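You operate a simulated robot arm through the tools that you are given. There is no shell and no other tool.

Carry out the task below with a simulated two-armed robot. There is one attempt and no reset: what you move stays moved.

JOB
Switch on, pump the cylinder up to about 150 bar and shut the red valve to hold it.
Fine: set the dial to about 150 bar; stop the pump last; no oil spilt.
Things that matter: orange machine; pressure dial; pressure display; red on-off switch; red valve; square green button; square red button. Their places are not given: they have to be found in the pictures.

Only the result counts: the job must be done as asked and must still hold three seconds after the hand-in. Knocking over, shifting, dropping, spilling or breaking anything else fails it.

ROBOT AND FRAMES
Two 7-joint arms with fingered hands on one trunk that stands fixed in place. Base frame: the origin is at the foot of the trunk, x ahead of it, y to its left, z up. Units: mm, rad, N and s.
The left shoulder is at [108, 170, 1128], the right one opposite. With the tool pointing down near the work surface each hand reaches from about 100 to 760 mm from the base axis, measured 20 degrees to its own side. Payload 4 kg a hand.
Tool frame (each hand has its own): the origin (TCP) lies between the finger pads and is the grasp point; the fingertips stand 26 mm ahead of it; z points along the fingers, y is the line along which they close. The gripper opens to 132 mm. The gripper's body begins 73 mm behind the TCP. The gripper is a hand of 4 fingers: y runs from the thumb to the fingers, the wrist lies at [0, 0, -224] in the tool frame, and closing takes about 1.5 s.
Orientation is told as [roll, pitch, yaw] about the base's x, y, z axes, in that order, counted from this pose: with the fingers straight down and closing along the base's y, the tool's x points along the base's -x, its y along +y and its z along -z.

CONTROLS
- The arms move only by the tool step_arm. It takes "left_targets", "right_targets" or both (then of equal length, played together; a hand with none holds still); each is a list that holds one entry, the list of rows, each a list of 7 numbers: the finger opening in mm, from 0 to 132, then the shift along the base's x, y, z in units of 30 mm (1.0 is 30 mm), then the turn, a rotation vector about the base's x, y, z in units of 8 degrees (1.0 is 8 degrees). In form: [[[jaw, tx, ty, tz, rx, ry, rz], ...]]. A call has 1 to 20 rows; each row shifts and turns the commanded pose from where the row before left it. A call with a number of a shift or a turn outside -1 to 1 is refused whole. A row lasts 0.2 s, in which the tool goes at most 50 mm and 0.15 rad; a call with a longer step from one row to the next is refused whole, and so is a gripper value outside its range. A pose out of reach is approached as far as the arm can. The call stops where the force on the tool passes 40 N (or 10 N more than at its start, if that is more) or the arm is blocked; 0.2 s more then pass. Each finger travels about 108 mm/s and halts on what it meets, pressing with about 29 N; the grip force reading is that of the motor and also rises with nothing between the fingers. The clock runs only during rows and for 0.2 s after the last one: add rows that do not move to give the fingers time. The reply holds the time, the measured pose of the TCP, the force on the tool along the base axes, the opening and the grip force, in the units named above and with some noise, with the torque about the TCP (base axes, N m) and any sound that the robot's microphone picked up.
- Cameras (640 x 400 px; columns grow to the right, rows downward): "scene" is now at [187.1, 65.8, 1332.8]; the picture's right is [0.71, -0.71, 0.00], its down [-0.24, -0.24, -0.94] and it looks along [0.67, 0.66, -0.34] (base axes); focal length 214 px, centre (320, 200). "left" rides on the left gripper at [-73, 6, -93] in its tool frame; the picture's right is [-0.08, -1.00, 0.00], its down [0.78, -0.06, -0.62] and it looks along [0.62, -0.05, 0.79] (tool axes); focal length 230 px, centre (320, 200). "right" rides on the right gripper at [73, 6, -94] in its tool frame; the picture's right is [-0.08, 1.00, 0.00], its down [-0.78, -0.06, -0.62] and it looks along [-0.61, -0.05, 0.79] (tool axes); focal length 230 px, centre (320, 200).
- get_image(camera): a new picture of that camera. The clock stands still meanwhile.
- move_column(by): slides the trunk up (or, below 0, down) by that many mm; the arms and the scene camera ride with it, the base frame stays. It gives what a move gives, with no picture.
- hand_shape(shape, hand): the hand has 4 fingers and takes this shape, open, in about a second: jaw (thumb against the fingers, like two jaws); tri (thumb and two fingers); tip (a fingertip pinch); poke (one finger out to press); point (the index stretched); flat (the hand flat); cup (the hand cupped); fist (a fist). The gripper value then closes the fingers along that shape, each until it touches; the sizes above hold for jaw. It gives what a move gives, with no picture.
- pan_tilt(pan, tilt): turns the head with the scene camera to pan (to the left, within 1.396 rad either way) and tilt (down, from -0.506 to 1.204), counted from straight ahead of the robot. It gives what a move gives.
- pixel_to_xyz(camera, pixels): there is no depth. For up to 12 entries [column, row, z] of the newest picture of that camera ("zoom" is the newest enlarged one), the place [x, y] in the base frame at which the ray of that pixel passes the height z, good to about 2 mm. The clock stands still meanwhile.
- close_up(camera, box): a new picture of the part [left, top, right, bottom] of that camera's present view, enlarged. The clock stands still meanwhile.
- sign_off(): hands the job in; it is judged then, once.

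Leave the grippers open and the arms clear of the work at the hand-in unless told otherwise.

The tools are called after "Emit:" as name(argument=value, ...) on one line, values as JSON. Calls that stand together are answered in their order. step_arm: Moves the arms, as the interface text tells. Its arguments: {"type":"object","properties":{"left_targets":{"type":"array","items":{"type":"array","items":{"type":"array","items":{"type":"number"}}}},"right_targets":{"type":"array","items":{"type":"array","items":{"type":"array","items":{"type":"number"}}}}},"required":[]} The other tools are called the same way: move_column (by) slides the trunk up or down; hand_shape (shape, hand) gives the hand a shape; pan_tilt (pan, tilt) turns the head that bears the scene camera; get_image (camera) takes a picture; pixel_to_xyz (camera, pixels) gives the place at which the rays of pixels pass given heights; close_up (camera, box) takes an enlarged picture of a part of a camera's view; sign_off () hands the job in.

At the start:

```text
t: 0.0
left_tcp_pos: [286.3, 449.6, 1144.6]
left_tcp_rot: [-0.057, 0.0, 0.024]
left_force: [0.6, -0.3, 0.9]
left_torque: [0.04, -0.03, -0.02]
left_opening: 131.9
left_grip_force: 0.1
left_shape: jaw
right_tcp_pos: [453.6, 84.7, 1176.0]
right_tcp_rot: [0.0, -0.001, 0.001]
right_force: [0.3, -0.4, -0.4]
right_torque: [0.01, 0.01, 0.0]
right_opening: 131.8
right_grip_force: 0.0
right_shape: jaw
trunk travel left (down, up): [-144.0, 208.0]
head pan, tilt: [0.815, 1.201]
```

scene: 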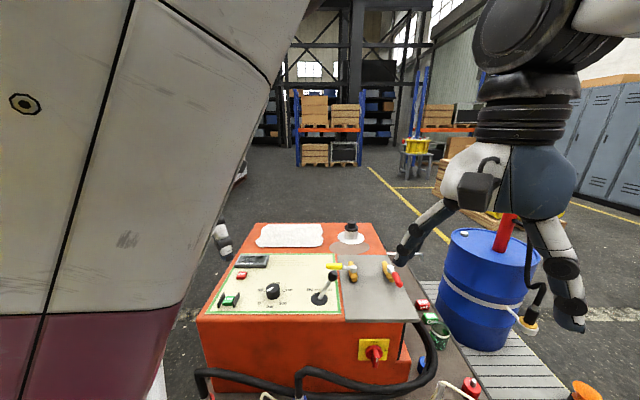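
right: 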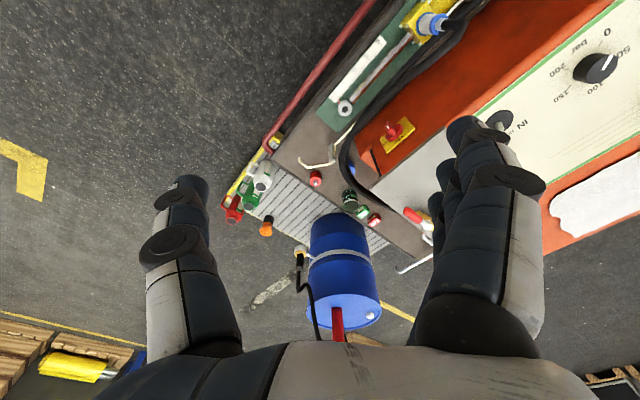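
left: 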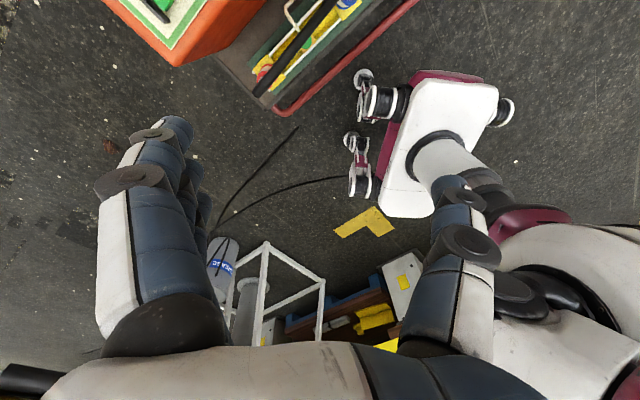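

I see the orange machine ahead-left with a panel (dial, buttons, levers) and a red switch on a yellow plate on its front. First I take enlarged pictures of the panel in the scene view, around columns 190-440, rows 215-390.

Emit:
close_up(camera="scene", box=[190, 215, 350, 315])

Emit:
close_up(camera="scene", box=[300, 215, 460, 315])

Emit:
close_up(camera="scene", box=[300, 300, 460, 400])

```text
4.00 times, centred on (270, 265) of scene
```

zoom: 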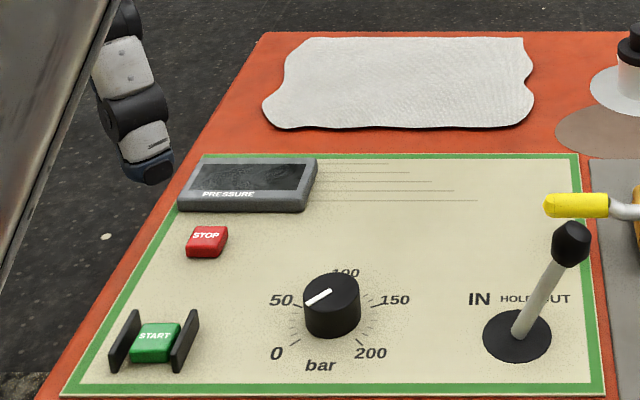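

```text
4.00 times, centred on (380, 265) of scene
```

zoom: 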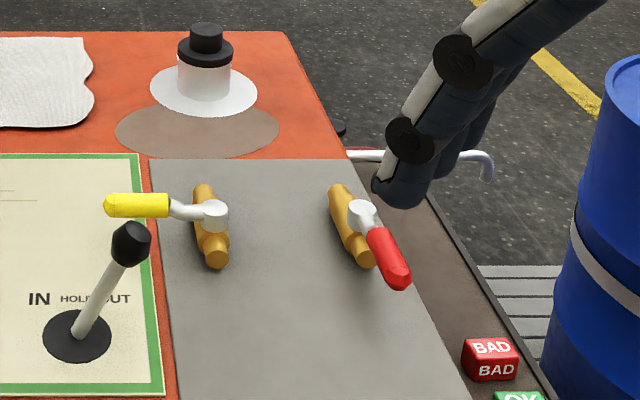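

```text
4.00 times, centred on (380, 350) of scene
```

zoom: 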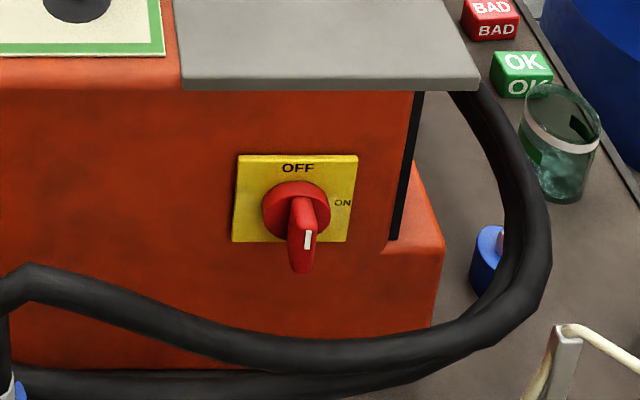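

The panel shows: STOP (scene 242,275), START between two black guards (229,300), dial at about 75 (273,286), red valve (391,269) with its handle along the pipe, red switch at OFF (375,354). Now I get rays for those from the scene and right cameras to triangulate their heights.

Emit:
get_image(camera="scene")

Emit:
pixel_to_xyz(camera="scene", pixels=[[273, 286, 800], [273, 286, 1000], [375, 354, 800], [375, 354, 1000], [390.5, 268.8, 800], [390.5, 268.8, 1000], [400, 285, 800], [400, 285, 1000], [229, 300, 800], [229, 300, 1000], [242, 275, 800], [242, 275, 1000]])

Emit:
close_up(camera="right", box=[340, 0, 640, 188])

Emit:
pixel_to_xyz(camera="right", pixels=[[597, 68, 800], [597, 68, 1000], [392, 131, 800], [392, 131, 1000]])

```text
taken
```

scene: 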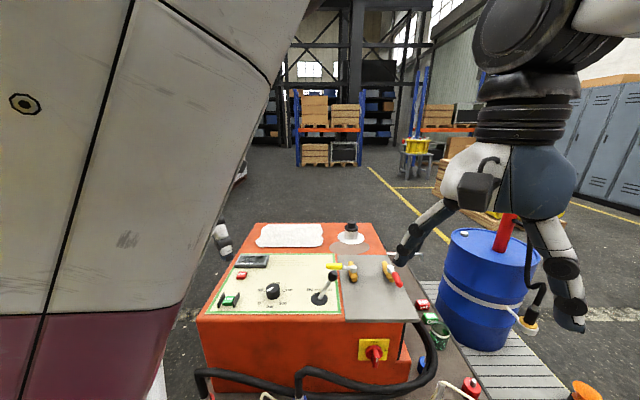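

```text
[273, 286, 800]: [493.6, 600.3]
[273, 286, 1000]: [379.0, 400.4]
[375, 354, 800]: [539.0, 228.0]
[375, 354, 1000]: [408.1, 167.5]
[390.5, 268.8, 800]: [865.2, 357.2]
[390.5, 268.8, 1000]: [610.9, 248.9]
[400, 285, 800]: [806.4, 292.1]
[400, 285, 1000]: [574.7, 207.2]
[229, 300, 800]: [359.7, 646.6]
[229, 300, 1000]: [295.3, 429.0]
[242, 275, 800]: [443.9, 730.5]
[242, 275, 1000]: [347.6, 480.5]
```

```text
2.13 times, centred on (490, 94) of right
```

zoom: 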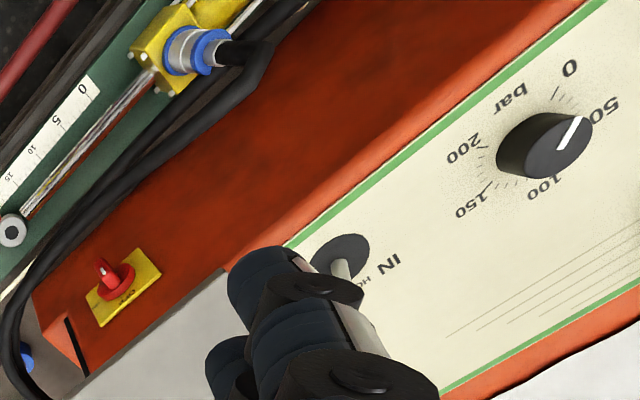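

```text
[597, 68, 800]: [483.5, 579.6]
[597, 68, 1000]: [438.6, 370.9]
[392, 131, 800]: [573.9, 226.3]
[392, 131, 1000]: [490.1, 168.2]
```

Dial comes out near (477,560,830) and the switch near (637,273,650), but the triangulation is coarse. I raise the trunk by 200 mm so the scene camera gives a second viewpoint with a vertical baseline (nothing is above the arms).

Emit:
move_column(by=200)

Emit:
get_image(camera="scene")

Emit:
close_up(camera="scene", box=[190, 260, 350, 360])

Emit:
close_up(camera="scene", box=[300, 280, 460, 380])

Emit:
get_image(camera="right")

Emit:
get_image(camera="left")

```text
t: 2.2
left_tcp_pos: [286.0, 449.2, 1344.4]
left_tcp_rot: [-0.055, 0.001, 0.023]
left_force: [0.1, 0.2, -0.4]
left_torque: [-0.01, 0.02, -0.03]
left_opening: 131.9
left_grip_force: 0.0
left_shape: jaw
right_tcp_pos: [452.2, 83.0, 1376.0]
right_tcp_rot: [0.0, 0.0, -0.001]
right_force: [0.4, 0.3, 0.8]
right_torque: [-0.01, 0.0, 0.01]
right_opening: 131.8
right_grip_force: 0.0
right_shape: jaw
trunk travel left (down, up): [-344.0, 8.0]
head pan, tilt: [0.815, 1.201]
```

```text
taken
```

scene: 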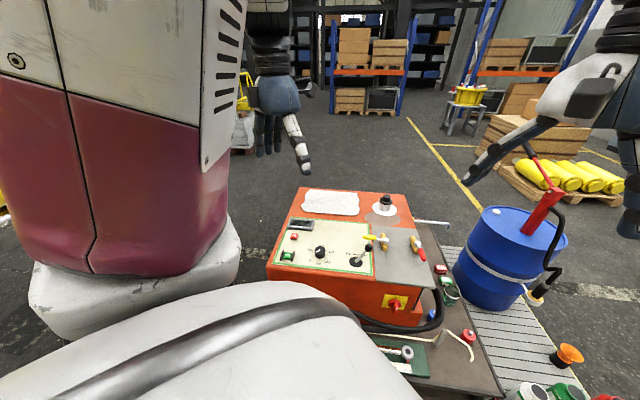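

```text
4.00 times, centred on (270, 310) of scene
```

zoom: 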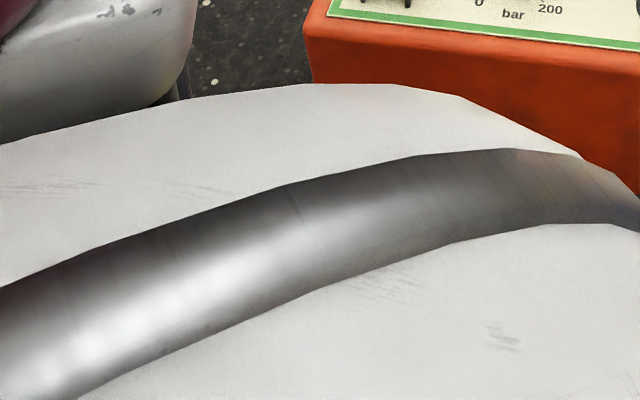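

```text
4.00 times, centred on (380, 330) of scene
```

zoom: 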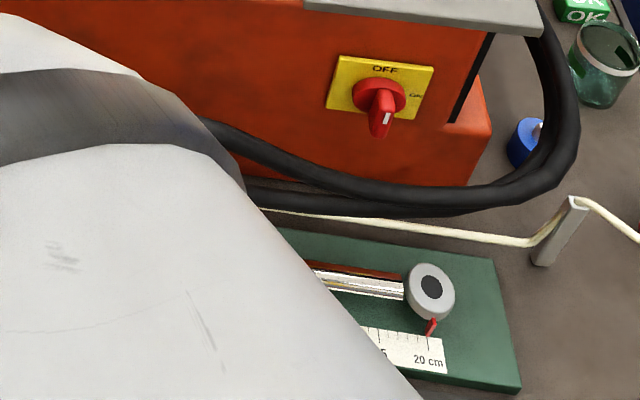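

```text
taken
```

right: 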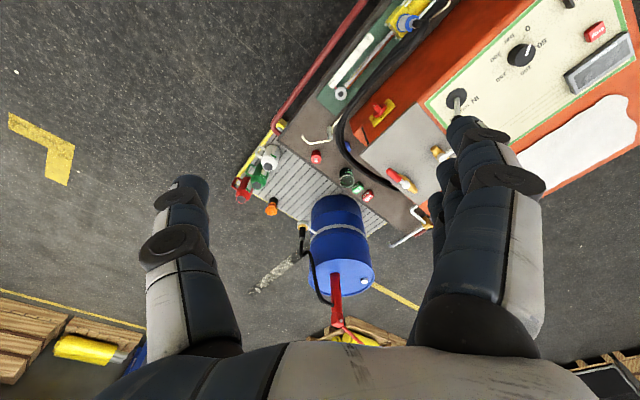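

```text
taken
```

left: 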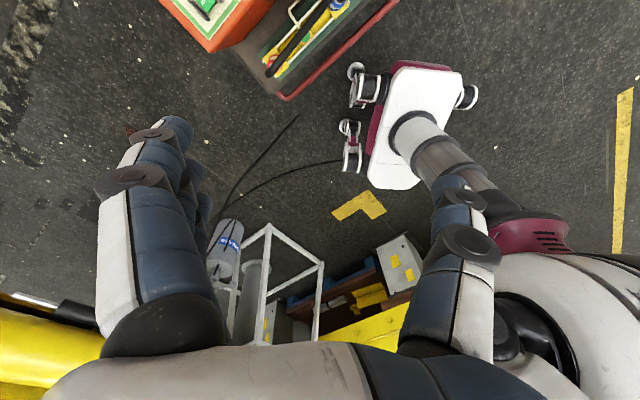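

The scene camera now sees the whole panel from above. I zoom into it (columns 265-445, rows 185-300) and on the switch for accurate pixels.

Emit:
close_up(camera="scene", box=[270, 190, 398, 270])

Emit:
pixel_to_xyz(camera="scene", pixels=[[320, 200, 800], [320, 200, 900]])

Emit:
close_up(camera="scene", box=[340, 230, 468, 310])

Emit:
close_up(camera="right", box=[440, 0, 640, 125])

Emit:
close_up(camera="right", box=[320, 75, 520, 200])

```text
5.00 times, centred on (334, 230) of scene
```

zoom: 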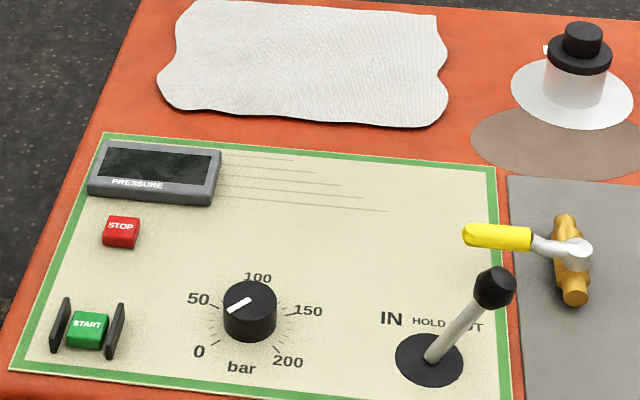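

```text
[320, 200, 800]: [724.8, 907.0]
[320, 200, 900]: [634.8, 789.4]
```

```text
5.00 times, centred on (404, 270) of scene
```

zoom: 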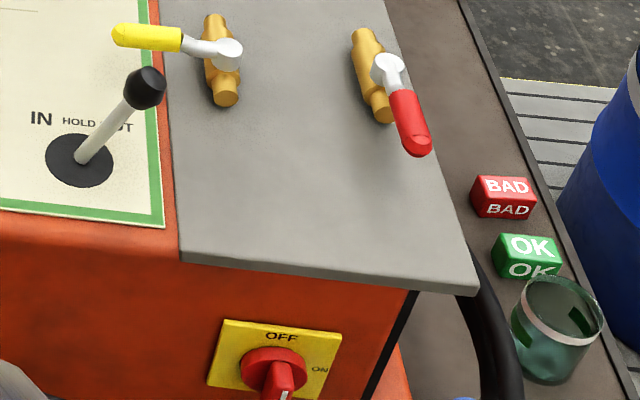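

```text
3.20 times, centred on (540, 62) of right
```

zoom: 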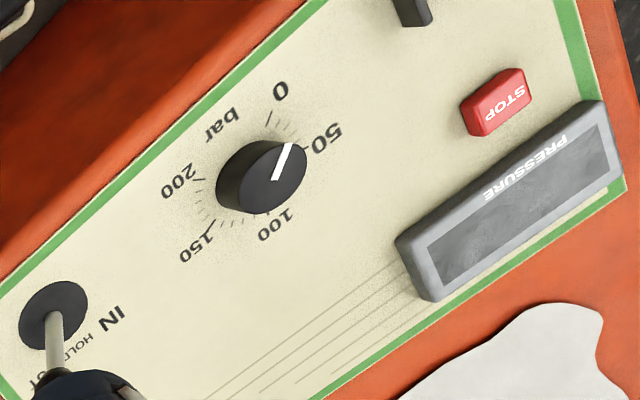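

```text
3.20 times, centred on (420, 138) of right
```

zoom: 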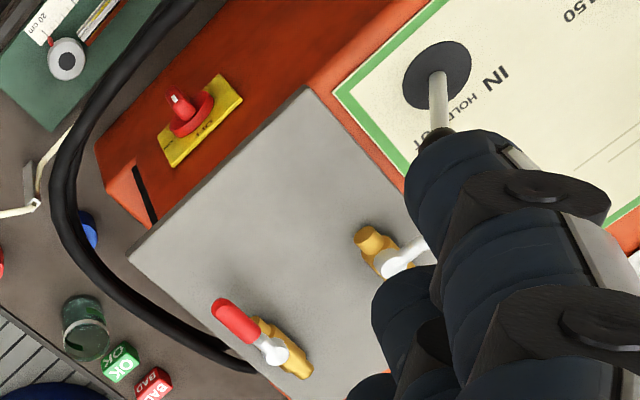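

Now I get rays for the same features from this higher viewpoint: knob top (320,249), START (287.4,254.4), STOP (294.2,235), valve pivot (417.6,243), handle tip (423.6,260), switch (394.4,303).

Emit:
pixel_to_xyz(camera="scene", pixels=[[320, 249, 800], [320, 249, 1000], [394.4, 303, 600], [394.4, 303, 800], [417.6, 243, 800], [417.6, 243, 1000], [423.6, 260, 800], [423.6, 260, 1000], [287.4, 254.4, 800], [287.4, 254.4, 1000], [294.2, 235, 800], [294.2, 235, 1000]])

Emit:
pixel_to_xyz(camera="scene", pixels=[[272.4, 264, 800], [272.4, 264, 1000], [372.2, 269.6, 800], [372.2, 269.6, 1000], [290.6, 216.6, 800], [290.6, 216.6, 1000], [369, 223.4, 800], [369, 223.4, 1000]])

Emit:
pixel_to_xyz(camera="right", pixels=[[526, 54.7, 800], [526, 54.7, 1000], [596.5, 28, 800], [596.5, 28, 1000], [404.7, 185, 800], [404.7, 185, 1000], [389, 170, 800], [389, 170, 1000], [378, 110, 600], [378, 110, 800]])

```text
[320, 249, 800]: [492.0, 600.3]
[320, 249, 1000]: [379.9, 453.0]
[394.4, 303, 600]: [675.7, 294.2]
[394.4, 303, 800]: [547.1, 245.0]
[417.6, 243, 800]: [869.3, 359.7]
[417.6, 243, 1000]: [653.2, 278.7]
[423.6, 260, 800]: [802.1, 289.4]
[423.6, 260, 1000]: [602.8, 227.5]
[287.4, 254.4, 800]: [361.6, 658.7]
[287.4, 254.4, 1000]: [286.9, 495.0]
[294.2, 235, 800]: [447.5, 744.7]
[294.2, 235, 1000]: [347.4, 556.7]
```

```text
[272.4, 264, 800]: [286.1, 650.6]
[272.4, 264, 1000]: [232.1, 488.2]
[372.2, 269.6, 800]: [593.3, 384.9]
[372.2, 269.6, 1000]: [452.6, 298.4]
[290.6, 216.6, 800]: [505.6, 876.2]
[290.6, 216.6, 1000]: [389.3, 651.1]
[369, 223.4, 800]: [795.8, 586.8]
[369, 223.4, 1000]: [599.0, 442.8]
```

```text
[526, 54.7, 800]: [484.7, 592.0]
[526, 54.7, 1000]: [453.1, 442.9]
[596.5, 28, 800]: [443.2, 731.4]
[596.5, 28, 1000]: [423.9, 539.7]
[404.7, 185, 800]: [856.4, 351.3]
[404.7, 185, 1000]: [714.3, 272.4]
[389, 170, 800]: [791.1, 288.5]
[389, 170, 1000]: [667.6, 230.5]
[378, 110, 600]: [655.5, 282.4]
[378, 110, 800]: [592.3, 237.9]
```

Rough results: dial knob ≈ (487,592,~805), STOP ≈ (445,735,800), START ≈ (360,650,800), valve pivot ≈ (860,355,800) with handle pointing toward the robot, switch ≈ (637,275,660). The machine's front faces the robot at 45°. I lower the trunk back, then bring the left hand over the panel so that its camera can look straight down at it.

Emit:
move_column(by=-200)

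Emit:
step_arm(left_targets=[[[131, 0, 0, 0, 0, 0, 0.9], [131, 0, 0, 0, 0, 0, 0.9], [131, 0, 0, 0, 0, 0, 0.9], [131, 0, 0, 0, 0, 0, 0.9], [131, 0, 0, 0, 0, 0, 0.9], [131, 0, 0, 0, 0, 0, 0.9], [131, 0, 0, 0, 0.7, -0.7, 0], [131, 0, 0, 0, 0.7, -0.7, 0], [131, 0, 0, 0, 0.7, -0.7, 0], [131, 0, 0, 0, 0.7, -0.7, 0], [131, 0, 0, 0, 0.7, -0.7, 0], [131, 0, 0, 0, 0.7, -0.7, 0]]])

Emit:
get_image(camera="left")

Emit:
get_image(camera="scene")

```text
t: 4.3
left_tcp_pos: [275.4, 457.6, 1120.8]
left_tcp_rot: [-0.167, 0.01, 0.072]
left_force: [0.5, 0.1, -0.3]
left_torque: [0.02, 0.01, 0.04]
left_opening: 132.0
left_grip_force: 0.1
left_shape: jaw
right_tcp_pos: [452.4, 84.4, 1177.4]
right_tcp_rot: [0.0, -0.003, 0.0]
right_force: [-0.5, 0.2, -0.1]
right_torque: [0.0, -0.01, 0.01]
right_opening: 132.1
right_grip_force: 0.0
right_shape: jaw
trunk travel left (down, up): [-144.0, 208.0]
head pan, tilt: [0.815, 1.201]
```

```text
t: 5.6
left_tcp_pos: [274.4, 460.5, 1117.8]
left_tcp_rot: [-0.149, 0.084, 0.718]
left_force: [0.4, 0.1, 0.7]
left_torque: [0.0, 0.02, -0.02]
left_opening: 131.1
left_grip_force: 0.1
left_shape: jaw
right_tcp_pos: [451.4, 84.0, 1177.7]
right_tcp_rot: [0.001, 0.0, 0.0]
right_force: [-0.6, 0.6, -0.2]
right_torque: [-0.01, -0.01, -0.01]
right_opening: 132.0
right_grip_force: 0.1
right_shape: jaw
trunk travel left (down, up): [-144.0, 208.0]
head pan, tilt: [0.815, 1.201]
stopped in row 6 (left hand): the arm was blocked; the commanded pose is now the measured one
```

```text
taken
```

left: 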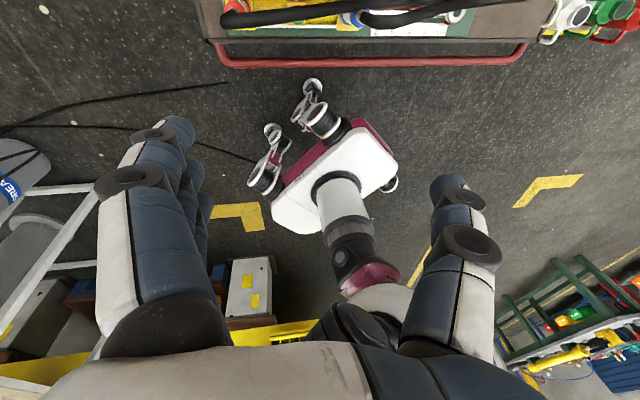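

```text
taken
```

scene: 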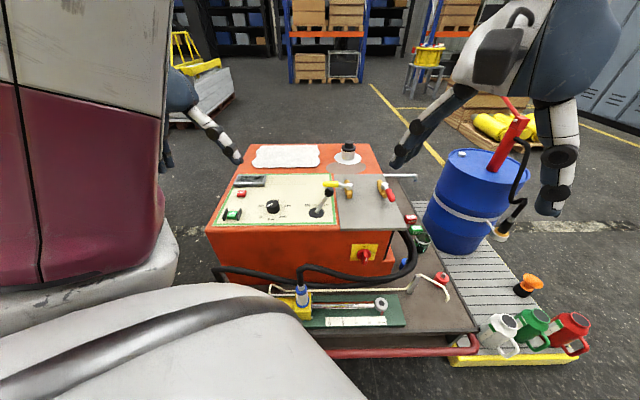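

The left wrist blocked after ~40° of yaw, probably a joint limit in this folded pose; and the head view has now settled lower. I zoom into the panel from this view for new rays.

Emit:
close_up(camera="scene", box=[200, 140, 360, 240])

Emit:
close_up(camera="scene", box=[310, 170, 470, 270])

```text
4.00 times, centred on (280, 190) of scene
```

zoom: 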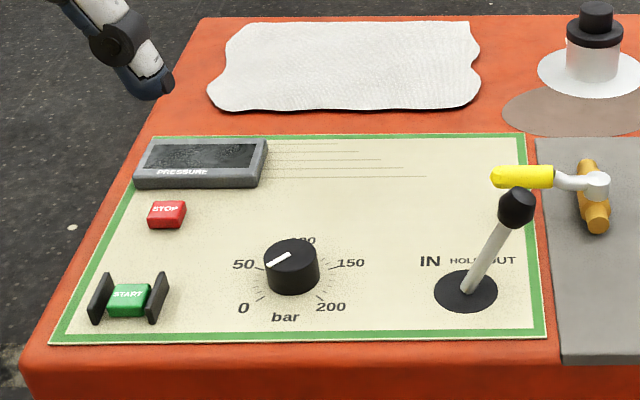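

```text
4.00 times, centred on (390, 220) of scene
```

zoom: 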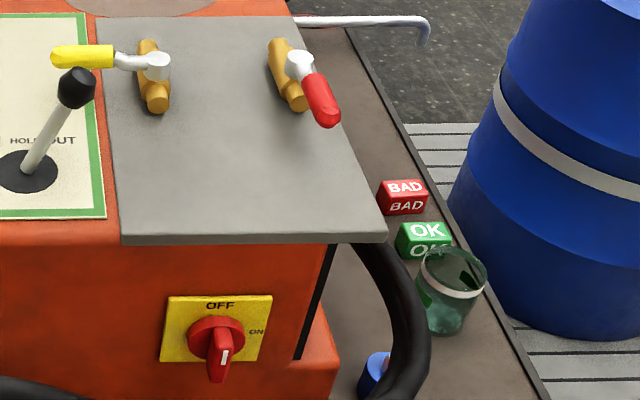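

Getting rays from this view for panel corners, knob, buttons, valve and switch.

Emit:
pixel_to_xyz(camera="scene", pixels=[[212.5, 226.2, 800], [336.5, 223.8, 800], [238, 174.2, 800], [331.2, 173.8, 800], [272.8, 203, 800], [272.8, 203, 900], [232.2, 213.8, 800], [232.2, 213.8, 900], [241.8, 192.8, 800], [241.8, 192.8, 900]])

Emit:
pixel_to_xyz(camera="scene", pixels=[[385, 185.5, 800], [385, 185.5, 900], [392, 199.5, 800], [392, 199.5, 900], [363.5, 255, 600], [363.5, 255, 700], [363.8, 252.2, 600], [363.8, 252.2, 700], [316.2, 213, 800], [316.2, 213, 900]])

```text
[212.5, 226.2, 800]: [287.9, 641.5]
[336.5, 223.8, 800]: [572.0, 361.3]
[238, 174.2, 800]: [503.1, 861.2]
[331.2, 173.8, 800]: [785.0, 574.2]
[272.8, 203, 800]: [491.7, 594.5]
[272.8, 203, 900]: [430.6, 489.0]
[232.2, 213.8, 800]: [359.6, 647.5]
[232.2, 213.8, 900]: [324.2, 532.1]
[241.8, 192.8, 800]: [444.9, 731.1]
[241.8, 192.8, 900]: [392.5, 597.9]
```

```text
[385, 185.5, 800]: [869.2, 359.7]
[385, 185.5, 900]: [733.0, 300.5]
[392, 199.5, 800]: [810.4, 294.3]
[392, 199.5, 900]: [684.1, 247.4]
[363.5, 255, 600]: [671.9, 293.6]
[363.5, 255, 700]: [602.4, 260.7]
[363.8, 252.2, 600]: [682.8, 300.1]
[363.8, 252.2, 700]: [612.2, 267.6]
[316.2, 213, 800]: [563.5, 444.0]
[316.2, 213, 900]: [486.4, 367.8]
```

The panel top seems to lie near z≈765, so the buttons are around z≈775. Now I tilt the left hand forward (about the machine's width axis) and move it forward so that its camera looks down at the panel.

Emit:
step_arm(left_targets=[[[131, 0.8, 0.2, 0.3, 0.7, -0.7, 0], [131, 0.8, 0.2, 0.3, 0.7, -0.7, 0], [131, 0.8, 0.2, 0, 0.7, -0.7, 0], [131, 0.8, 0.2, 0, 0.7, -0.7, 0], [131, 0, 0, 0, 0.7, -0.7, 0], [131, 0, 0, 0, 0.7, -0.7, 0]]])

Emit:
get_image(camera="left")

Emit:
get_image(camera="scene")

```text
t: 6.5
left_tcp_pos: [342.1, 493.7, 1100.6]
left_tcp_rot: [-0.218, -0.28, 0.806]
left_force: [-0.1, 0.1, -0.3]
left_torque: [-0.02, 0.02, 0.0]
left_opening: 131.0
left_grip_force: 0.0
left_shape: jaw
right_tcp_pos: [451.9, 84.1, 1176.1]
right_tcp_rot: [0.001, -0.002, 0.0]
right_force: [-0.2, 0.2, -0.1]
right_torque: [0.04, 0.01, 0.02]
right_opening: 131.8
right_grip_force: 0.2
right_shape: jaw
trunk travel left (down, up): [-144.0, 208.0]
head pan, tilt: [0.815, 1.201]
stopped in row 4 (left hand): the arm was blocked; the commanded pose is now the measured one
```

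```text
taken
```

left: 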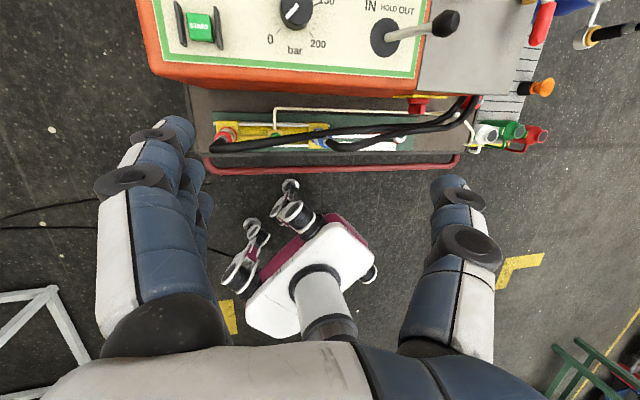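

```text
taken
```

scene: 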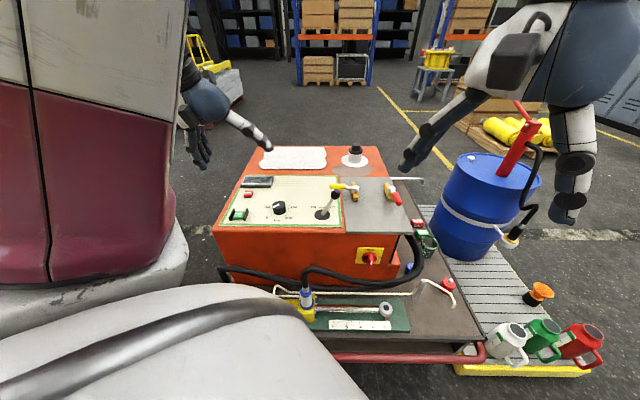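

The left camera now sees the panel's front edge (START at 200,27; dial at 297,12). The folded arm seems near a joint limit, so I move the hand outward over the panel first, then continue tilting.

Emit:
step_arm(left_targets=[[[131, 0.8, 0.5, -0.4, 0, 0, 0], [131, 0.8, 0.5, -0.4, 0, 0, 0], [131, 0.8, 0.5, -0.4, 0, 0, 0], [131, 0, 0, 0, 0.5, -0.5, 0], [131, 0, 0, 0, 0.5, -0.5, 0], [131, 0, 0, 0, 0.5, -0.5, 0]]])

Emit:
get_image(camera="left")

```text
t: 7.9
left_tcp_pos: [412.8, 536.8, 1065.6]
left_tcp_rot: [-0.222, -0.581, 0.806]
left_force: [0.1, 0.4, -0.6]
left_torque: [0.0, 0.0, -0.02]
left_opening: 131.0
left_grip_force: 0.2
left_shape: jaw
right_tcp_pos: [450.7, 83.4, 1176.0]
right_tcp_rot: [0.001, 0.0, 0.0]
right_force: [0.0, -0.1, 1.2]
right_torque: [0.04, -0.02, -0.04]
right_opening: 132.1
right_grip_force: 0.0
right_shape: jaw
trunk travel left (down, up): [-144.0, 208.0]
head pan, tilt: [0.815, 1.201]
```

```text
taken
```

left: 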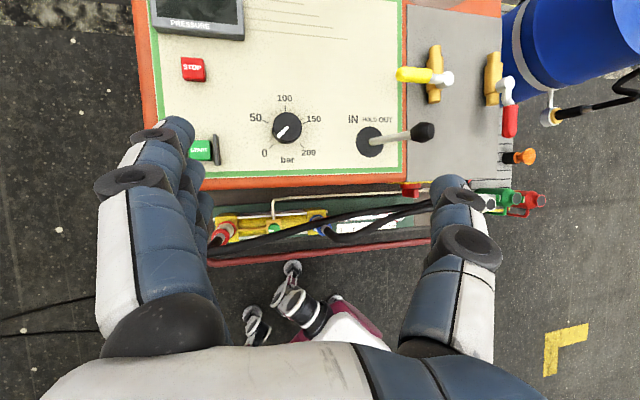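

Now the left camera looks almost straight down at the panel. The dial pointer points between 0 and 50 (about 25 bar). I zoom in and take rays.

Emit:
close_up(camera="left", box=[140, 0, 340, 125])

Emit:
close_up(camera="left", box=[230, 80, 350, 155])

Emit:
close_up(camera="left", box=[340, 40, 540, 165])

Emit:
pixel_to_xyz(camera="left", pixels=[[286.5, 127, 750], [286.5, 127, 850], [193, 69, 750], [193, 69, 850], [202, 149, 750], [202, 149, 850], [441, 77, 750], [441, 77, 850], [507, 90, 750], [507, 90, 850], [511, 133, 750], [511, 133, 850]])

```text
3.20 times, centred on (240, 62) of left
```

zoom: 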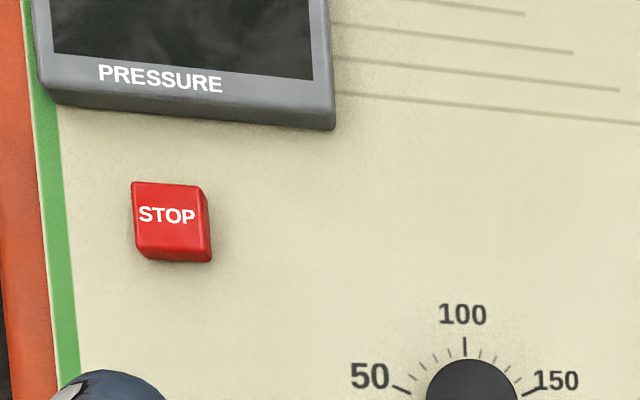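

```text
5.33 times, centred on (290, 118) of left
```

zoom: 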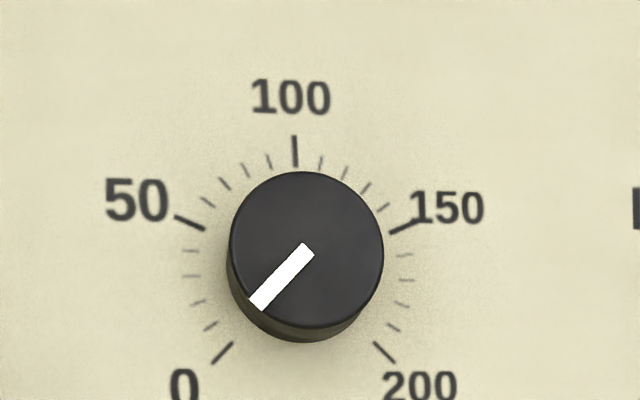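

```text
3.20 times, centred on (440, 102) of left
```

zoom: 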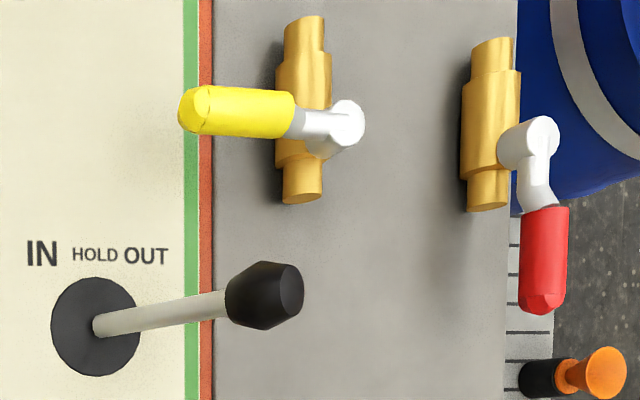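

```text
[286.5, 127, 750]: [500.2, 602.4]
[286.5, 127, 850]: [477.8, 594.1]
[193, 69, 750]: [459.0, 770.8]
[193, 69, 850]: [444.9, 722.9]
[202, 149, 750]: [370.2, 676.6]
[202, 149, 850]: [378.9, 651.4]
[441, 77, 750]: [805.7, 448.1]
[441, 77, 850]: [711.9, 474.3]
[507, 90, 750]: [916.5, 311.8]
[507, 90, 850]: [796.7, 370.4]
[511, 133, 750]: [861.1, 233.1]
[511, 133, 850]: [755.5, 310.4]
```

Findings: the dial pointer is exactly at 0 (0 at lower-left, 100 straight away from robot, 150 at 67.5° right of that, 270° over 200 bar), so it must turn ≈202° clockwise. Knob ≈ (490,597), top ≈ 798. Now I straighten the left hand (fingers down) above the knob, at about z 960.

Emit:
step_arm(left_targets=[[[90, 0.52, 0.4, -0.5, -0.36, 0.81, 0], [90, 0.52, 0.4, -0.5, -0.36, 0.81, 0], [90, 0.52, 0.4, -0.5, -0.36, 0.81, 0], [90, 0.52, 0.4, -0.5, -0.36, 0.81, 0], [90, 0.52, 0.4, -0.5, -0.36, 0.81, 0], [90, 0, 0, 0, 0, 0, 0]]])

Emit:
get_image(camera="left")

Emit:
get_image(camera="scene")

```text
t: 9.3
left_tcp_pos: [491.1, 597.2, 992.5]
left_tcp_rot: [-0.001, 0.006, 0.741]
left_force: [0.0, 0.2, -0.4]
left_torque: [0.05, -0.02, 0.0]
left_opening: 90.5
left_grip_force: 0.0
left_shape: jaw
right_tcp_pos: [452.4, 83.0, 1176.7]
right_tcp_rot: [0.0, -0.003, -0.001]
right_force: [0.0, 0.0, -0.5]
right_torque: [0.04, -0.01, 0.0]
right_opening: 131.7
right_grip_force: 0.1
right_shape: jaw
trunk travel left (down, up): [-144.0, 208.0]
head pan, tilt: [0.815, 1.201]
```

```text
taken
```

left: 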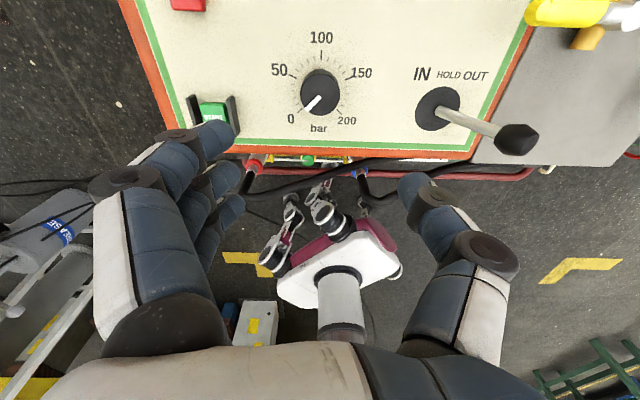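

```text
taken
```

scene: 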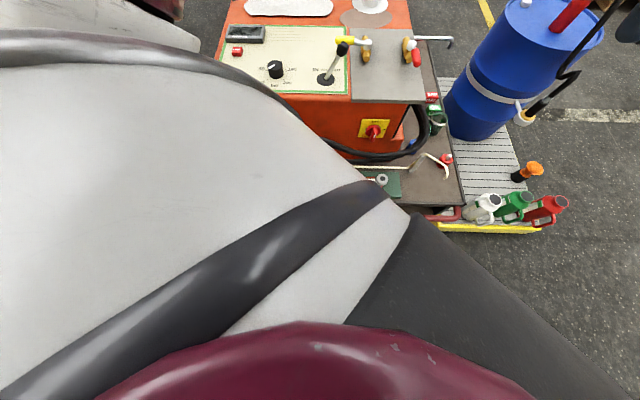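

The knob sits at (319,90) in the left view, straight below the hand. I check its ray and also START (213,112).

Emit:
close_up(camera="left", box=[160, 50, 400, 150])

Emit:
pixel_to_xyz(camera="left", pixels=[[319, 90, 780], [319, 90, 800], [213, 112, 760], [213, 112, 780], [213, 112, 800]])

Emit:
pan_tilt(pan=0.75, tilt=0.7)

Emit:
get_image(camera="scene")

```text
2.67 times, centred on (280, 100) of left
```

zoom: 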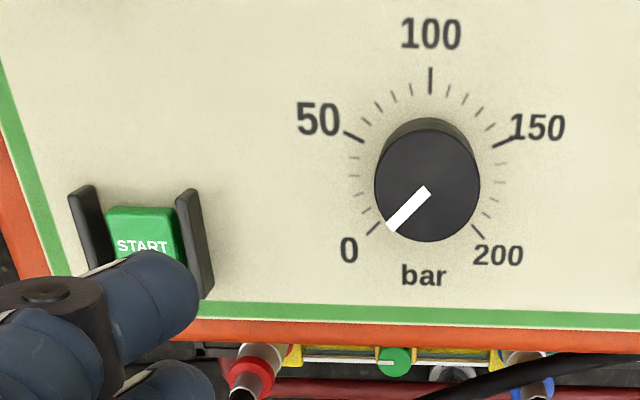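

```text
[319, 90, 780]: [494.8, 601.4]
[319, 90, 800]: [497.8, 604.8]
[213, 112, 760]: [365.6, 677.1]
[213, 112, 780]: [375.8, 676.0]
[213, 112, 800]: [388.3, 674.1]
```

```text
t: 10.3
left_tcp_pos: [490.1, 597.1, 990.4]
left_tcp_rot: [0.0, 0.004, 0.741]
left_force: [0.6, -0.2, -0.5]
left_torque: [0.01, 0.0, -0.01]
left_opening: 90.6
left_grip_force: 0.0
left_shape: jaw
right_tcp_pos: [452.3, 84.1, 1176.4]
right_tcp_rot: [0.001, 0.0, 0.0]
right_force: [-1.0, 0.3, -0.4]
right_torque: [0.0, 0.0, 0.03]
right_opening: 131.9
right_grip_force: 0.1
right_shape: jaw
trunk travel left (down, up): [-144.0, 208.0]
head pan, tilt: [0.75, 0.7]
```

```text
taken
```

scene: 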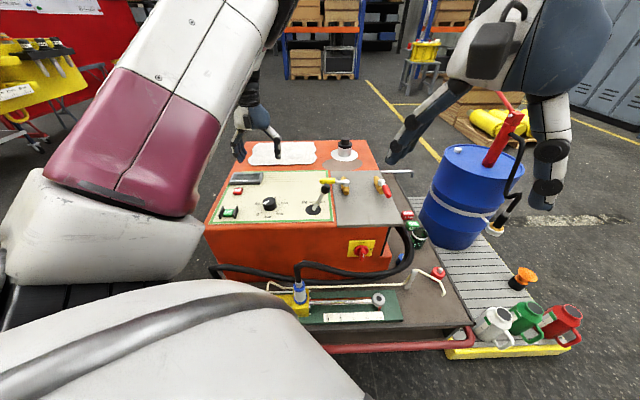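

The hand is well aligned above the knob. I now test how far the wrist can yaw in this pose (positive direction first), staying high above the panel.

Emit:
step_arm(left_targets=[[[90, 0, 0, 0, 0, 0, 1], [90, 0, 0, 0, 0, 0, 1], [90, 0, 0, 0, 0, 0, 1], [90, 0, 0, 0, 0, 0, 1], [90, 0, 0, 0, 0, 0, 1], [90, 0, 0, 0, 0, 0, 1], [90, 0, 0, 0, 0, 0, 1], [90, 0, 0, 0, 0, 0, 1]]])

```text
t: 12.1
left_tcp_pos: [492.4, 597.3, 990.7]
left_tcp_rot: [0.0, 0.003, 1.861]
left_force: [-0.3, -0.7, -0.7]
left_torque: [0.01, 0.0, 0.01]
left_opening: 90.8
left_grip_force: 0.0
left_shape: jaw
right_tcp_pos: [452.9, 83.5, 1175.3]
right_tcp_rot: [-0.001, 0.0, 0.002]
right_force: [0.2, 0.1, 0.1]
right_torque: [-0.03, -0.01, -0.01]
right_opening: 131.6
right_grip_force: 0.0
right_shape: jaw
trunk travel left (down, up): [-144.0, 208.0]
head pan, tilt: [0.75, 0.7]
```

Yaw reached 1.86 rad with no trouble. I continue further to find the limit.

Emit:
step_arm(left_targets=[[[90, 0, 0, 0, 0, 0, 1], [90, 0, 0, 0, 0, 0, 1], [90, 0, 0, 0, 0, 0, 1], [90, 0, 0, 0, 0, 0, 1], [90, 0, 0, 0, 0, 0, 1], [90, 0, 0, 0, 0, 0, 1], [90, 0, 0, 0, 0, 0, 1], [90, 0, 0, 0, 0, 0, 1]]])

Emit:
get_image(camera="left")

Emit:
get_image(camera="scene")

```text
t: 13.9
left_tcp_pos: [482.5, 599.3, 985.8]
left_tcp_rot: [0.019, 0.004, 2.993]
left_force: [0.3, 0.0, -0.5]
left_torque: [-0.02, 0.02, 0.03]
left_opening: 90.3
left_grip_force: 0.1
left_shape: jaw
left hand out of reach, approached as far as the arm can: row 8
right_tcp_pos: [454.7, 85.3, 1174.9]
right_tcp_rot: [-0.001, 0.004, 0.0]
right_force: [-0.3, 0.9, -0.6]
right_torque: [-0.01, 0.02, -0.01]
right_opening: 131.8
right_grip_force: 0.1
right_shape: jaw
trunk travel left (down, up): [-144.0, 208.0]
head pan, tilt: [0.75, 0.7]
```

```text
taken
```

left: 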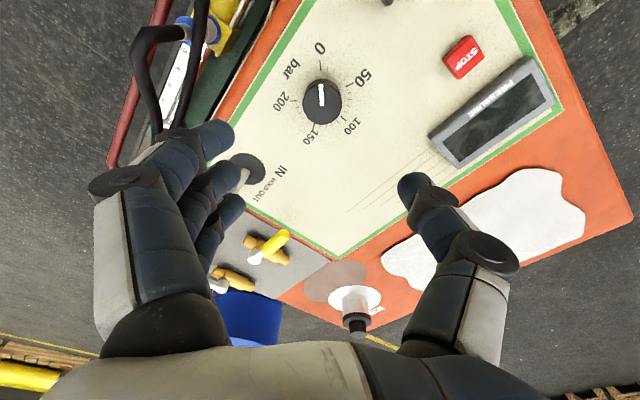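

```text
taken
```

scene: 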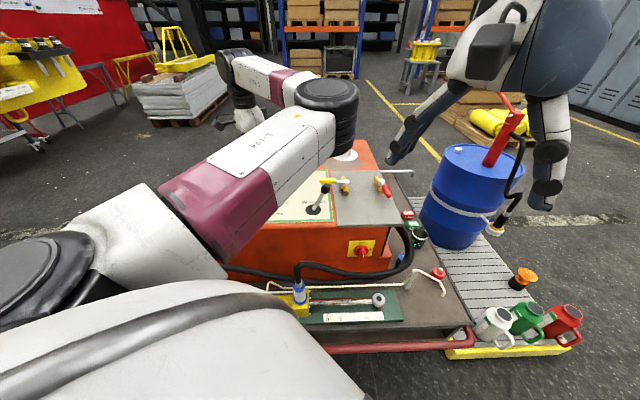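

Yaw reached 2.99 rad (the limit). So two grasps of ~101° each are comfortable. In this view the knob top is at (322,101), seen from the opposite side - a good triangulation ray.

Emit:
close_up(camera="left", box=[260, 60, 388, 140])

Emit:
pixel_to_xyz(camera="left", pixels=[[322, 101, 760], [322, 101, 780], [322, 101, 800], [463, 54, 760], [463, 54, 780], [463, 54, 800]])

```text
5.00 times, centred on (324, 100) of left
```

zoom: 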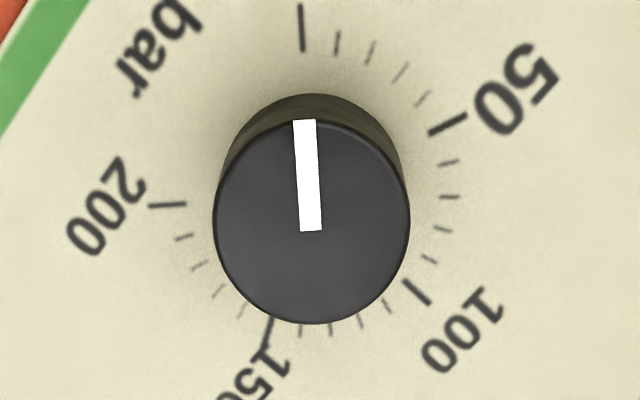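

```text
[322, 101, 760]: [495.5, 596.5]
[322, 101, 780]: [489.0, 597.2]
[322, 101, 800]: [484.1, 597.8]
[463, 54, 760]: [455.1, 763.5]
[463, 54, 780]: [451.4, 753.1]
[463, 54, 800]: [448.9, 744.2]
```

Refined knob: centre (491.5,598), top z≈788, diameter ≈48, panel surface ≈761; STOP ≈ (453,755,779), START ≈ (366,668,779). I turn back to yaw ≈1.86 and lower part-way to z≈880, then check.

Emit:
step_arm(left_targets=[[[90, 0, 0, 0, 0, 0, -1], [90, 0, 0, 0, 0, 0, -1], [90, 0, 0, 0, 0, 0, -1], [90, 0, 0, 0, 0, 0, -1], [90, 0, 0, 0, 0, 0, -1], [90, 0, 0, 0, 0, 0, -1], [90, 0, 0, 0, 0, 0, -1], [90, 0, 0, 0, 0, 0, -1], [90, 0, 0, -0.9, 0, 0, 0], [90, 0, 0, -0.9, 0, 0, 0], [90, 0, 0, -0.9, 0, 0, 0], [90, 0, 0, -0.9, 0, 0, 0], [90, 0, 0, 0, 0, 0, 0]]])

Emit:
get_image(camera="left")

Emit:
get_image(camera="scene")

```text
t: 16.7
left_tcp_pos: [481.8, 597.3, 880.2]
left_tcp_rot: [-0.001, 0.005, 1.856]
left_force: [0.6, -0.5, -0.1]
left_torque: [0.0, -0.01, 0.02]
left_opening: 90.0
left_grip_force: 0.1
left_shape: jaw
right_tcp_pos: [452.0, 83.4, 1177.2]
right_tcp_rot: [0.0, -0.001, 0.0]
right_force: [0.3, 0.7, 0.1]
right_torque: [0.01, 0.0, 0.0]
right_opening: 131.8
right_grip_force: 0.1
right_shape: jaw
trunk travel left (down, up): [-144.0, 208.0]
head pan, tilt: [0.75, 0.7]
```

```text
taken
```

left: 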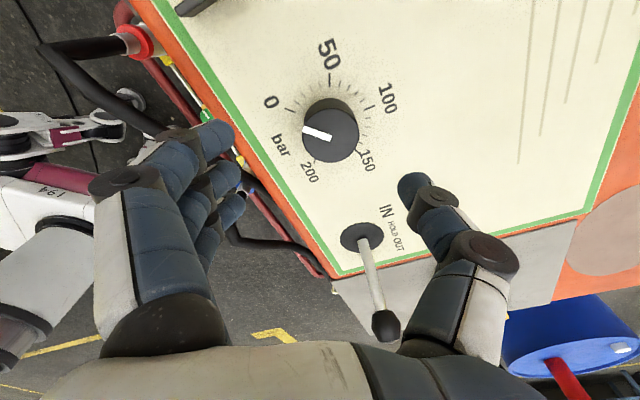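

```text
taken
```

scene: 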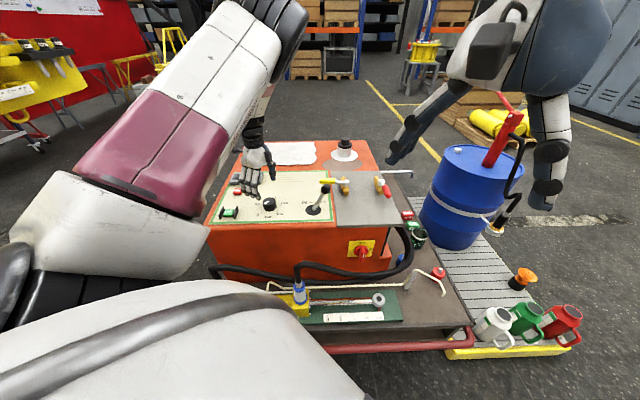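

The hand drifted ~10 mm in x at the reach limit. I check the knob's centre pixel in this closer view before descending.

Emit:
close_up(camera="left", box=[260, 90, 388, 170])

Emit:
pixel_to_xyz(camera="left", pixels=[[332, 135, 770], [332, 135, 788], [332, 135, 800]])

```text
5.00 times, centred on (324, 130) of left
```

zoom: 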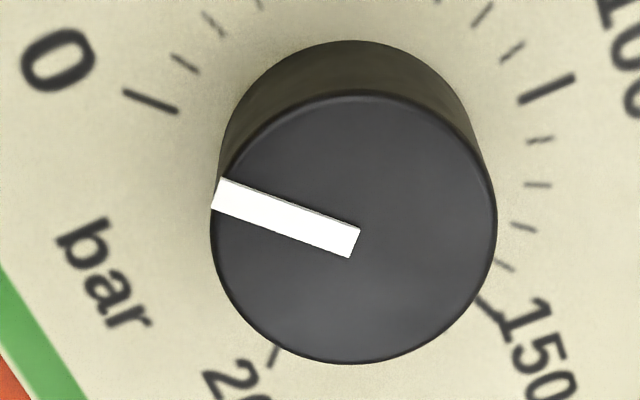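

```text
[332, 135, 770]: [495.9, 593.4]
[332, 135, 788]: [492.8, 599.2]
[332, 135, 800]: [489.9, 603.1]
```

Centre confirmed at (492.8,599.2). I shift by +10.5/+1.5 mm, descend to TCP z≈797 and close on the knob.

Emit:
step_arm(left_targets=[[[90, 0.35, 0.05, -0.9, 0, 0, 0], [90, 0, 0, -0.9, 0, 0, 0], [90, 0, 0, -0.97, 0, 0, 0], [90, 0, 0, 0, 0, 0, 0]]])

Emit:
step_arm(left_targets=[[[35, 0, 0, 0, 0, 0, 0], [35, 0, 0, 0, 0, 0, 0], [35, 0, 0, 0, 0, 0, 0], [35, 0, 0, 0, 0, 0, 0], [35, 0, 0, 0, 0, 0, 0], [35, 0, 0, 0, 0, 0, 0]]])

Emit:
get_image(camera="left")

```text
t: 17.7
left_tcp_pos: [493.0, 598.9, 798.7]
left_tcp_rot: [-0.002, 0.003, 1.858]
left_force: [0.8, 0.4, -0.4]
left_torque: [-0.01, 0.03, 0.04]
left_opening: 90.4
left_grip_force: 0.0
left_shape: jaw
right_tcp_pos: [452.3, 83.5, 1176.6]
right_tcp_rot: [0.0, -0.003, 0.0]
right_force: [0.1, 1.0, -1.0]
right_torque: [0.02, 0.01, 0.01]
right_opening: 132.3
right_grip_force: 0.1
right_shape: jaw
trunk travel left (down, up): [-144.0, 208.0]
head pan, tilt: [0.75, 0.7]
```

```text
t: 19.1
left_tcp_pos: [492.6, 599.1, 797.9]
left_tcp_rot: [0.0, 0.003, 1.857]
left_force: [-0.3, -0.8, -2.6]
left_torque: [-0.02, 0.03, -0.01]
left_opening: 33.7
left_grip_force: 29.1
left_shape: jaw
right_tcp_pos: [451.9, 84.0, 1176.4]
right_tcp_rot: [-0.002, 0.0, -0.001]
right_force: [0.5, 0.4, 0.4]
right_torque: [0.0, 0.04, 0.0]
right_opening: 132.1
right_grip_force: 0.0
right_shape: jaw
trunk travel left (down, up): [-144.0, 208.0]
head pan, tilt: [0.75, 0.7]
```

```text
taken
```

left: 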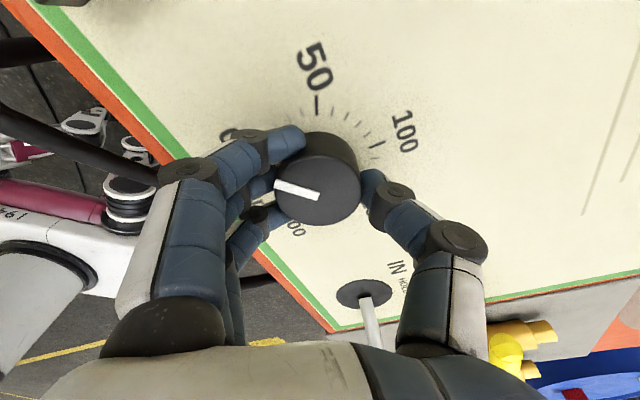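

The fingers embrace the knob, but the opening equals the command, so I command tighter (20) to make sure of the grip.

Emit:
step_arm(left_targets=[[[15, 0, 0, 0, 0, 0, 0], [15, 0, 0, 0, 0, 0, 0], [15, 0, 0, 0, 0, 0, 0], [15, 0, 0, 0, 0, 0, 0]]])

Emit:
close_up(camera="left", box=[230, 100, 422, 220])

```text
t: 20.1
left_tcp_pos: [491.4, 598.0, 797.5]
left_tcp_rot: [0.0, 0.003, 1.856]
left_force: [0.3, -0.5, -0.7]
left_torque: [-0.05, -0.01, -0.01]
left_opening: 32.9
left_grip_force: 29.0
left_shape: jaw
right_tcp_pos: [452.5, 84.1, 1176.3]
right_tcp_rot: [0.0, 0.002, 0.0]
right_force: [0.1, 0.3, -1.0]
right_torque: [-0.02, 0.0, 0.01]
right_opening: 131.9
right_grip_force: 0.1
right_shape: jaw
trunk travel left (down, up): [-144.0, 208.0]
head pan, tilt: [0.75, 0.7]
```

```text
3.33 times, centred on (326, 160) of left
```

zoom: 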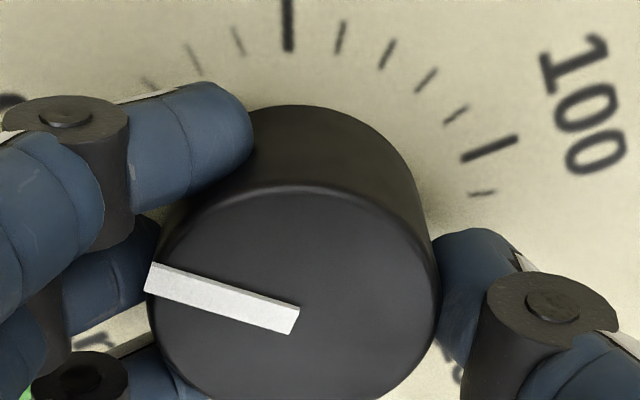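

The fingers halted on the knob (32.9 mm, 29 N). Now I turn it clockwise by about 101° (yaw negative).

Emit:
step_arm(left_targets=[[[15, 0, 0, 0, 0, 0, -1], [15, 0, 0, 0, 0, 0, -1], [15, 0, 0, 0, 0, 0, -1], [15, 0, 0, 0, 0, 0, -1], [15, 0, 0, 0, 0, 0, -1], [15, 0, 0, 0, 0, 0, -1], [15, 0, 0, 0, 0, 0, -1], [15, 0, 0, 0, 0, 0, -1], [15, 0, 0, 0, 0, 0, -1], [15, 0, 0, 0, 0, 0, -1], [15, 0, 0, 0, 0, 0, -1], [15, 0, 0, 0, 0, 0, -1], [15, 0, 0, 0, 0, 0, -0.65], [15, 0, 0, 0, 0, 0, 0]]])

Emit:
get_image(camera="left")

Emit:
get_image(camera="scene")

```text
t: 23.1
left_tcp_pos: [492.1, 598.6, 797.6]
left_tcp_rot: [0.001, 0.002, 0.09]
left_force: [4.5, -14.0, -0.7]
left_torque: [-0.34, -0.11, 0.05]
left_opening: 33.7
left_grip_force: 28.4
left_shape: jaw
right_tcp_pos: [452.4, 83.1, 1176.2]
right_tcp_rot: [0.002, 0.0, 0.0]
right_force: [0.2, 1.4, -0.3]
right_torque: [0.0, -0.01, 0.03]
right_opening: 131.8
right_grip_force: 0.0
right_shape: jaw
trunk travel left (down, up): [-144.0, 208.0]
head pan, tilt: [0.75, 0.7]
```

```text
taken
```

left: 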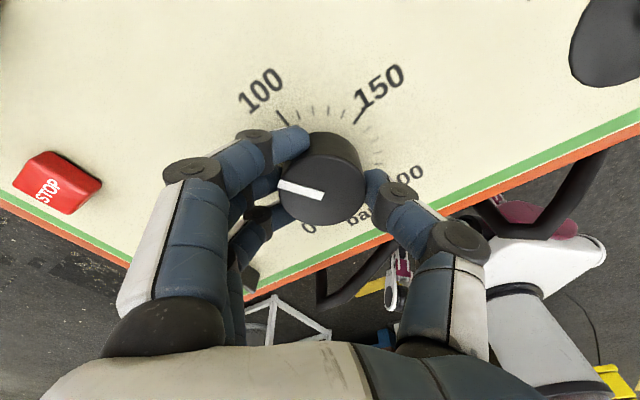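

```text
taken
```

scene: 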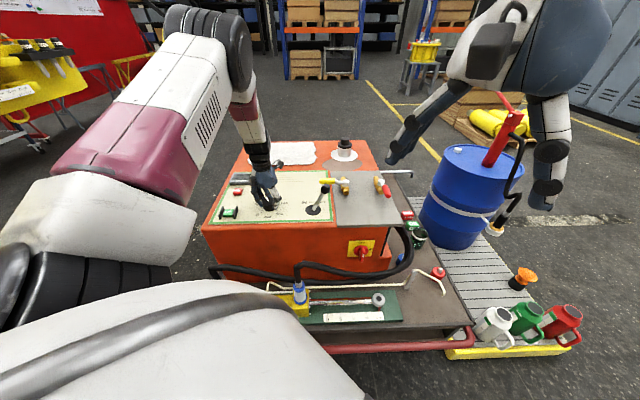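

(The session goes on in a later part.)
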